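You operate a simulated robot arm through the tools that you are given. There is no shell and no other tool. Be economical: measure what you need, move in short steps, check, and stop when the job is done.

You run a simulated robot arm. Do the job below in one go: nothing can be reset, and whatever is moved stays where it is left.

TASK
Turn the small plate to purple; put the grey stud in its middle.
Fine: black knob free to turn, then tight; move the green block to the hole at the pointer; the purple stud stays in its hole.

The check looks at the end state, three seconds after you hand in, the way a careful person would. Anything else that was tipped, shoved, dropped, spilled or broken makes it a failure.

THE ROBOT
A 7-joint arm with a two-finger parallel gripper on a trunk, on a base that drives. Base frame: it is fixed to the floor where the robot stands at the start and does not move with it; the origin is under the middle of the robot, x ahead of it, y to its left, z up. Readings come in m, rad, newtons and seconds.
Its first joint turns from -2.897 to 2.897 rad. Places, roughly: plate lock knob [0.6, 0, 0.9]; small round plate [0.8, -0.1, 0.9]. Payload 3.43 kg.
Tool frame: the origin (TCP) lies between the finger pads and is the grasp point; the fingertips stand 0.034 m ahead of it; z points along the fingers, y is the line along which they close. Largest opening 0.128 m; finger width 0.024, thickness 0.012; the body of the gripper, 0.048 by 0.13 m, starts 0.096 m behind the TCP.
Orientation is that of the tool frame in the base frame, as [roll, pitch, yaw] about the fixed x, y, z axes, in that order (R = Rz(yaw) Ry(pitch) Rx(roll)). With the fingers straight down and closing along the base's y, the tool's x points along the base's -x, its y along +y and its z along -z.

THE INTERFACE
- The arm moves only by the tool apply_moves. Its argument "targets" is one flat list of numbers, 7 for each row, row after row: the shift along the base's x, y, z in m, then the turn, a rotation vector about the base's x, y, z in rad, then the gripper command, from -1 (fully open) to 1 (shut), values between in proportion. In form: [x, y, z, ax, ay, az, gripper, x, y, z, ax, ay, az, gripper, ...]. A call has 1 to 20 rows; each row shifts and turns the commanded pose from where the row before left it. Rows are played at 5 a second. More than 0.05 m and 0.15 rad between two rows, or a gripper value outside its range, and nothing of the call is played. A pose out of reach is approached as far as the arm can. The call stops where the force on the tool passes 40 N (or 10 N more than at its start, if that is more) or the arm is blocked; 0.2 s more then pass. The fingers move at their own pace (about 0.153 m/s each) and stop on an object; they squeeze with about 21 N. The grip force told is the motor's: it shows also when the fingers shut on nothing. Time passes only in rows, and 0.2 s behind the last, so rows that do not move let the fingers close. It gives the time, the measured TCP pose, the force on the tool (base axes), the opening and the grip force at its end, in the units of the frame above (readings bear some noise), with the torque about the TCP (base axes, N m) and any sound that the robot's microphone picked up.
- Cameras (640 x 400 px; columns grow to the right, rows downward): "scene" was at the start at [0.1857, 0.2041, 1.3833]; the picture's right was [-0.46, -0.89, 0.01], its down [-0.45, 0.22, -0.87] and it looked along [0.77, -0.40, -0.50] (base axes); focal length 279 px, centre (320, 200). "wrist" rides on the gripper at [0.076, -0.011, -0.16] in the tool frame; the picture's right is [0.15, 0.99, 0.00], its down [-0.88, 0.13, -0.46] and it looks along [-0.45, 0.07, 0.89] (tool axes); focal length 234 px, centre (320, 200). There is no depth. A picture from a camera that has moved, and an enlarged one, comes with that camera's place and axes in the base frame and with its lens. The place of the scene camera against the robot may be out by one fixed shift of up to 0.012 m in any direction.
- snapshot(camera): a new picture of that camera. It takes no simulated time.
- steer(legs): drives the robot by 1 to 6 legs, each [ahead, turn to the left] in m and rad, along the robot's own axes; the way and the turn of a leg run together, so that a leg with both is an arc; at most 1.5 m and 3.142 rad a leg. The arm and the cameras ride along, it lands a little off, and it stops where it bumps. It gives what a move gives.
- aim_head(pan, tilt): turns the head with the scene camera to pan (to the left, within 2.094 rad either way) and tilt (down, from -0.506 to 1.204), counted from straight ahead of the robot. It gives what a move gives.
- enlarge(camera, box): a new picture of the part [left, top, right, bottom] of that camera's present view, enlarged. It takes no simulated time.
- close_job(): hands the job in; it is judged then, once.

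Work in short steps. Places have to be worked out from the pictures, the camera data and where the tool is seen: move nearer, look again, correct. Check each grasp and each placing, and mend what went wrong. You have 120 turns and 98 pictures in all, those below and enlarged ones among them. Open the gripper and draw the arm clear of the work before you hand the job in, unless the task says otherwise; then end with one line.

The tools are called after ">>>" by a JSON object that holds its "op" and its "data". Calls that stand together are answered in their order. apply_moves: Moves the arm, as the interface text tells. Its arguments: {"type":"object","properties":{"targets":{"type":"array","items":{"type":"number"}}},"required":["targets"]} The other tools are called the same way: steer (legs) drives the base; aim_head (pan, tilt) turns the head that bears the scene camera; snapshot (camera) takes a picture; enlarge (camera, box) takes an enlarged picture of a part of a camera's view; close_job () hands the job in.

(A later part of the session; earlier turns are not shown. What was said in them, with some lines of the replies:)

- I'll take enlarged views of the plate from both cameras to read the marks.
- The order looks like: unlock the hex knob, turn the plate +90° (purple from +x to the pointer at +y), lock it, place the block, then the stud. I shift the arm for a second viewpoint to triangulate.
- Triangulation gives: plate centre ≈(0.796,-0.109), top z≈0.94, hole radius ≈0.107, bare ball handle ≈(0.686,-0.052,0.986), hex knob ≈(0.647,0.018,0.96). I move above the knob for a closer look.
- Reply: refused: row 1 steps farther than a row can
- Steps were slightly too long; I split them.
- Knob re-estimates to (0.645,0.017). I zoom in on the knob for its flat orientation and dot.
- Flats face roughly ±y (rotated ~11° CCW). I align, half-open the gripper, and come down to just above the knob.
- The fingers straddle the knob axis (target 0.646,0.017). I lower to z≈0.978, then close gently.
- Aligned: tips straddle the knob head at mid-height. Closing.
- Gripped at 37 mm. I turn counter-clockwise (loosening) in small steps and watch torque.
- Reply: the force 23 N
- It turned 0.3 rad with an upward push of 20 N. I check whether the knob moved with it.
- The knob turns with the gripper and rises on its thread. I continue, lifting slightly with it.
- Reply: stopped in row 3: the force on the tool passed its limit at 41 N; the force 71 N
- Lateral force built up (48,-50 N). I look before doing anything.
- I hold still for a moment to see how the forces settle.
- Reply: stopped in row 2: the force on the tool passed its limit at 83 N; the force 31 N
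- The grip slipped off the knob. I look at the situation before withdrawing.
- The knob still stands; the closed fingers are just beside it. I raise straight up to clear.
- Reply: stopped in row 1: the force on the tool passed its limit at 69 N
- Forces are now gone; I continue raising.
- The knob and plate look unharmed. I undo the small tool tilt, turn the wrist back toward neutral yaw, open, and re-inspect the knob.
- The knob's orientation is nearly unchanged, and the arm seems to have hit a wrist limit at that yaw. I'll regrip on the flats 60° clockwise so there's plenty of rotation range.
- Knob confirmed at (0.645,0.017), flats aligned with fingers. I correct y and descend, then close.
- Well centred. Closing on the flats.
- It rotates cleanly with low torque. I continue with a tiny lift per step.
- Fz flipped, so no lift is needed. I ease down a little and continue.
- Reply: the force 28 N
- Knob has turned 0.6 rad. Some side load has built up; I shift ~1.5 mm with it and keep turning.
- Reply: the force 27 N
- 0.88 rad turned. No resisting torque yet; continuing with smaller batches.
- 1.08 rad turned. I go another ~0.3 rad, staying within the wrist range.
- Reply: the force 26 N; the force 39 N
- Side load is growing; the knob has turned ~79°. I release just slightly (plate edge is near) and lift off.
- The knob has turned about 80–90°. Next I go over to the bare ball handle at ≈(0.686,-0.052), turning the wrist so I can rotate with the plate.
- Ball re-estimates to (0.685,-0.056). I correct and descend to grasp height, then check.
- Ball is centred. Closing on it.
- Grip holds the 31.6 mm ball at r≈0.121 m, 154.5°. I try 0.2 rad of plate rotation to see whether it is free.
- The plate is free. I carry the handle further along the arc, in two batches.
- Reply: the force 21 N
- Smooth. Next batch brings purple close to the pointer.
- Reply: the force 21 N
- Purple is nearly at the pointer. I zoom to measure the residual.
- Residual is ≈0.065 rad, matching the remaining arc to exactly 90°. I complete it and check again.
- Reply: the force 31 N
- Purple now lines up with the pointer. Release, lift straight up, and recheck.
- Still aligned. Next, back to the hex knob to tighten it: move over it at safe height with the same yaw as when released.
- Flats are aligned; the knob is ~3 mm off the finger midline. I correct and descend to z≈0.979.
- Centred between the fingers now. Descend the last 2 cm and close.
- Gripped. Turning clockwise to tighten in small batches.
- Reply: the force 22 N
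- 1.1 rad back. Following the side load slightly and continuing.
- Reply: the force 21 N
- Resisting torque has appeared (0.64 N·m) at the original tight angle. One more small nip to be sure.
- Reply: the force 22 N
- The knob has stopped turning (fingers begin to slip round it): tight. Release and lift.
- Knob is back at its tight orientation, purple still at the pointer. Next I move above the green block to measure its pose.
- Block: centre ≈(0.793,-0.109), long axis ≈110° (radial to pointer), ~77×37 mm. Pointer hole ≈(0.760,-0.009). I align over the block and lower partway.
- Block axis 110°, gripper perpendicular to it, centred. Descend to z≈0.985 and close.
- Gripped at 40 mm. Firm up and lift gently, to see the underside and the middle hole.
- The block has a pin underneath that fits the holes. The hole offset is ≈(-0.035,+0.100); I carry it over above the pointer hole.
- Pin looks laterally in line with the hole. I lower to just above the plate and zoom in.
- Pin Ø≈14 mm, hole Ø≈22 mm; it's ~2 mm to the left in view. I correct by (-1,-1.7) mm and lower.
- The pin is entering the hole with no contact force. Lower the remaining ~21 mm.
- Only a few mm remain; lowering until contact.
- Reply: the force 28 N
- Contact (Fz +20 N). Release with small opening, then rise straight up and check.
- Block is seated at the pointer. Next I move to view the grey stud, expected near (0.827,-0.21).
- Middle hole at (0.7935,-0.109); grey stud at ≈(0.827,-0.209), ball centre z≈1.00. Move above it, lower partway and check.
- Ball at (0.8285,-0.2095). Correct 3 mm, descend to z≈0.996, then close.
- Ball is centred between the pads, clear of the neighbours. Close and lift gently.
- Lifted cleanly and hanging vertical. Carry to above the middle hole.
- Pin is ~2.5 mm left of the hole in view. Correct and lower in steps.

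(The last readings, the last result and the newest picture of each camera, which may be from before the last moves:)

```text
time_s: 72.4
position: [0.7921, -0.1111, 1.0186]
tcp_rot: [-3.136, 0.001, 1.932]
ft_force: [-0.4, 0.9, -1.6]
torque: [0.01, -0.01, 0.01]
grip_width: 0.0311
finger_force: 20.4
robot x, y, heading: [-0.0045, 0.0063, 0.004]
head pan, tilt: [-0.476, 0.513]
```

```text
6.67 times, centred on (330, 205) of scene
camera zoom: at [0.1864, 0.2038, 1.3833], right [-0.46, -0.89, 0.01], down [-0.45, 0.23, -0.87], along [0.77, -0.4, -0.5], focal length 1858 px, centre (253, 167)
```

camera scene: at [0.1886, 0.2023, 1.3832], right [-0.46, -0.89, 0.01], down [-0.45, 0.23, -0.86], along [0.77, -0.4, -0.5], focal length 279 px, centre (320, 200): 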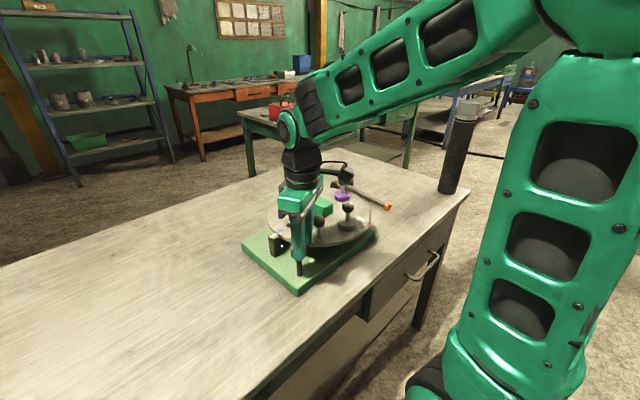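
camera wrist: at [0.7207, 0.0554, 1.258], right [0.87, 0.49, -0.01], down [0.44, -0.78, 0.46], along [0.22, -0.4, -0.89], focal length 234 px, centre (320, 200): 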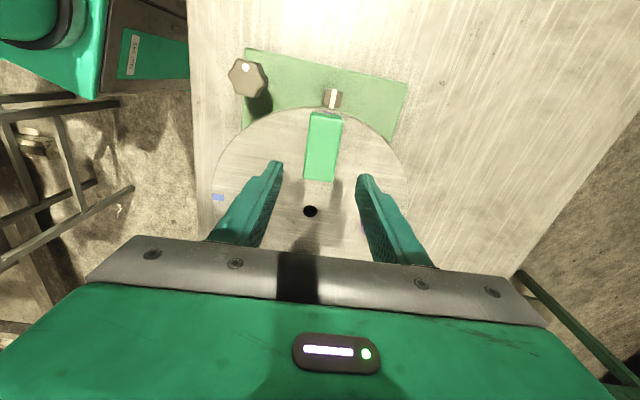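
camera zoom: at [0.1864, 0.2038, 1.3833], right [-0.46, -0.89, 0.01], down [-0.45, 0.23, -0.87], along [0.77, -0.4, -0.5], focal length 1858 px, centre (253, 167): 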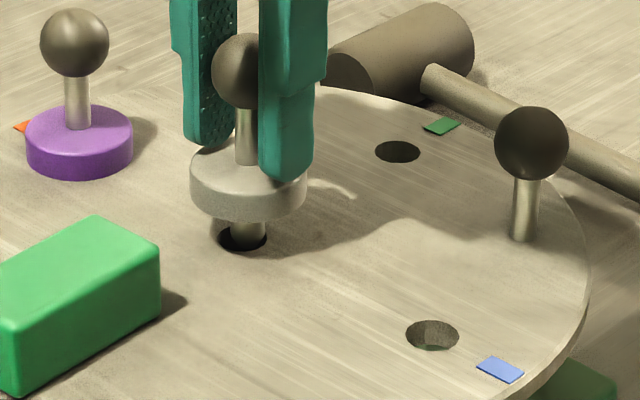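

Pin is in the hole with no contact force. Lowering the rest.

>>> {"op": "apply_moves", "data": {"targets": [0.0004, 0.001, -0.006, 0, 0, 0, 1, 0, 0, -0.006, 0, 0, 0, 1, 0, 0, -0.005, 0, 0, 0, 1, 0, 0, -0.003, 0, 0, 0, 1, 0, 0, 0, 0, 0, 0, 1]}}

>>> {"op": "enlarge", "data": {"camera": "scene", "box": [285, 175, 375, 235]}}

```text
time_s: 73.6
position: [0.7917, -0.1108, 0.9985]
tcp_rot: [-3.138, 0.001, 1.934]
ft_force: [1.0, -0.4, -1.8]
torque: [0.03, -0.04, 0.01]
grip_width: 0.0313
finger_force: 21.2
robot x, y, heading: [-0.0047, 0.0081, -0.003]
head pan, tilt: [-0.476, 0.513]
```

```text
6.67 times, centred on (330, 205) of scene
camera zoom: at [0.1864, 0.2038, 1.3833], right [-0.46, -0.89, 0.01], down [-0.45, 0.23, -0.87], along [0.77, -0.4, -0.5], focal length 1858 px, centre (253, 167)
```

zoom: 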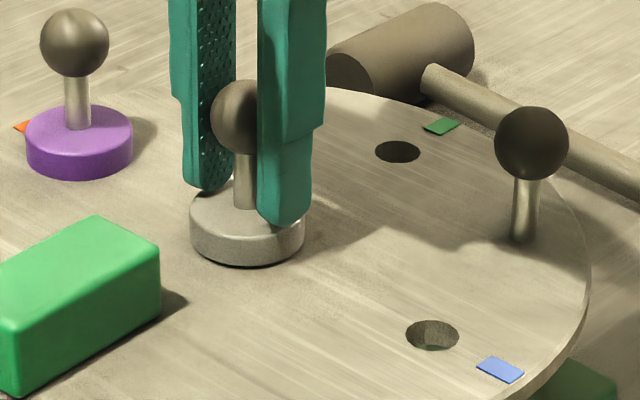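

Nearly seated; a last 2 mm until contact.

>>> {"op": "apply_moves", "data": {"targets": [0, 0, -0.002, 0, 0, 0, 1, 0, 0, 0, 0, 0, 0, 1]}}

```text
time_s: 74.2
position: [0.7916, -0.1111, 0.9962]
tcp_rot: [-3.136, -0.001, 1.929]
ft_force: [-0.2, 1.1, 4.1]
torque: [0.08, 0.02, -0.03]
grip_width: 0.0312
finger_force: 21.3
robot x, y, heading: [-0.0023, 0.0068, 0.0]
head pan, tilt: [-0.476, 0.513]
```

Contact made (Fz +4). Release, rise straight up, then draw the arm back clear.

>>> {"op": "apply_moves", "data": {"targets": [0, 0, 0, 0, 0, 0, 0.4, 0, 0, 0, 0, 0, 0, 0, 0, 0, 0, 0, 0, 0, 0, 0, 0, 0.03, 0, 0, 0, 0, 0, 0, 0.04, 0, 0, 0, 0, 0, 0, 0.045, 0, 0, 0, 0, 0, 0, 0.045, 0, 0, 0, 0, 0, 0, 0.045, 0, 0, 0, -0.5, -0.04, 0, 0, 0, 0, 0, -1, -0.04, 0, 0, 0, 0, 0, -1, -0.04, 0, 0, 0, 0, 0, -1, 0, 0, 0, 0, 0, 0, -1]}}

>>> {"op": "enlarge", "data": {"camera": "scene", "box": [220, 150, 420, 300]}}

>>> {"op": "snapshot", "data": {"camera": "wrist"}}

```text
time_s: 76.8
position: [0.6733, -0.1102, 1.2022]
tcp_rot: [-3.134, 0.002, 1.933]
ft_force: [-0.4, 0.6, -0.1]
torque: [-0.1, 0.03, -0.01]
grip_width: 0.128
finger_force: 0.0
robot x, y, heading: [-0.0014, 0.006, -0.001]
head pan, tilt: [-0.476, 0.513]
```

```text
2.67 times, centred on (320, 225) of scene
camera zoom: at [0.1865, 0.2043, 1.3832], right [-0.46, -0.89, 0.01], down [-0.45, 0.22, -0.87], along [0.77, -0.4, -0.5], focal length 743 px, centre (320, 133)
```

zoom: 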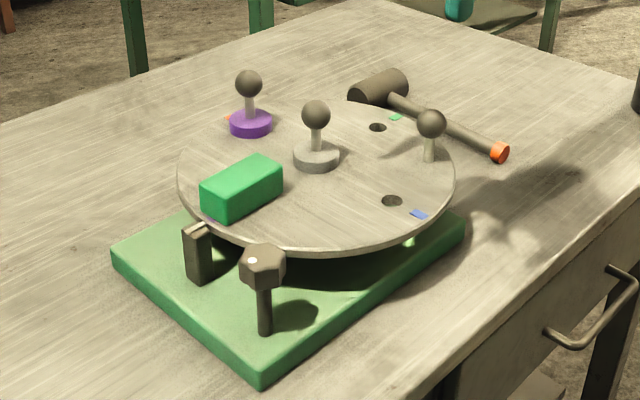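

```text
28 pictures are left
camera wrist: at [0.6375, -0.042, 1.3618], right [0.87, 0.49, -0.01], down [0.44, -0.77, 0.46], along [0.22, -0.4, -0.89], focal length 234 px, centre (320, 200)
```

wrist: 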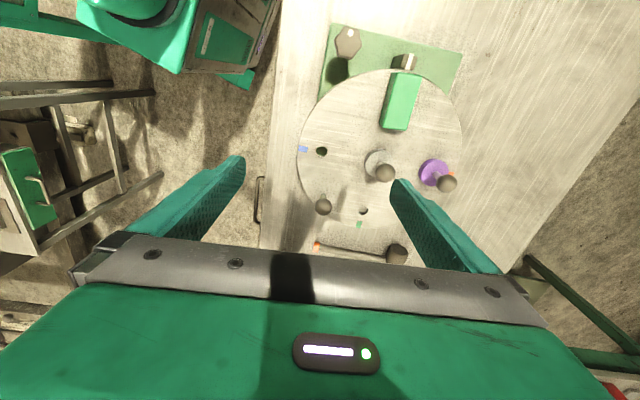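

The block sits at the pointer on purple, the grey stud is in the middle, and the purple stud is still in its hole. The knob is back at its tight position and the arm is clear, so I hand in.

>>> {"op": "close_job", "data": {}}

```text
The job is handed in.
```

The plate is turned to purple and the knob tightened again. The green block sits in the hole at the pointer, the grey stud is in the middle, and the purple stud is still in its hole; I've handed the job in.
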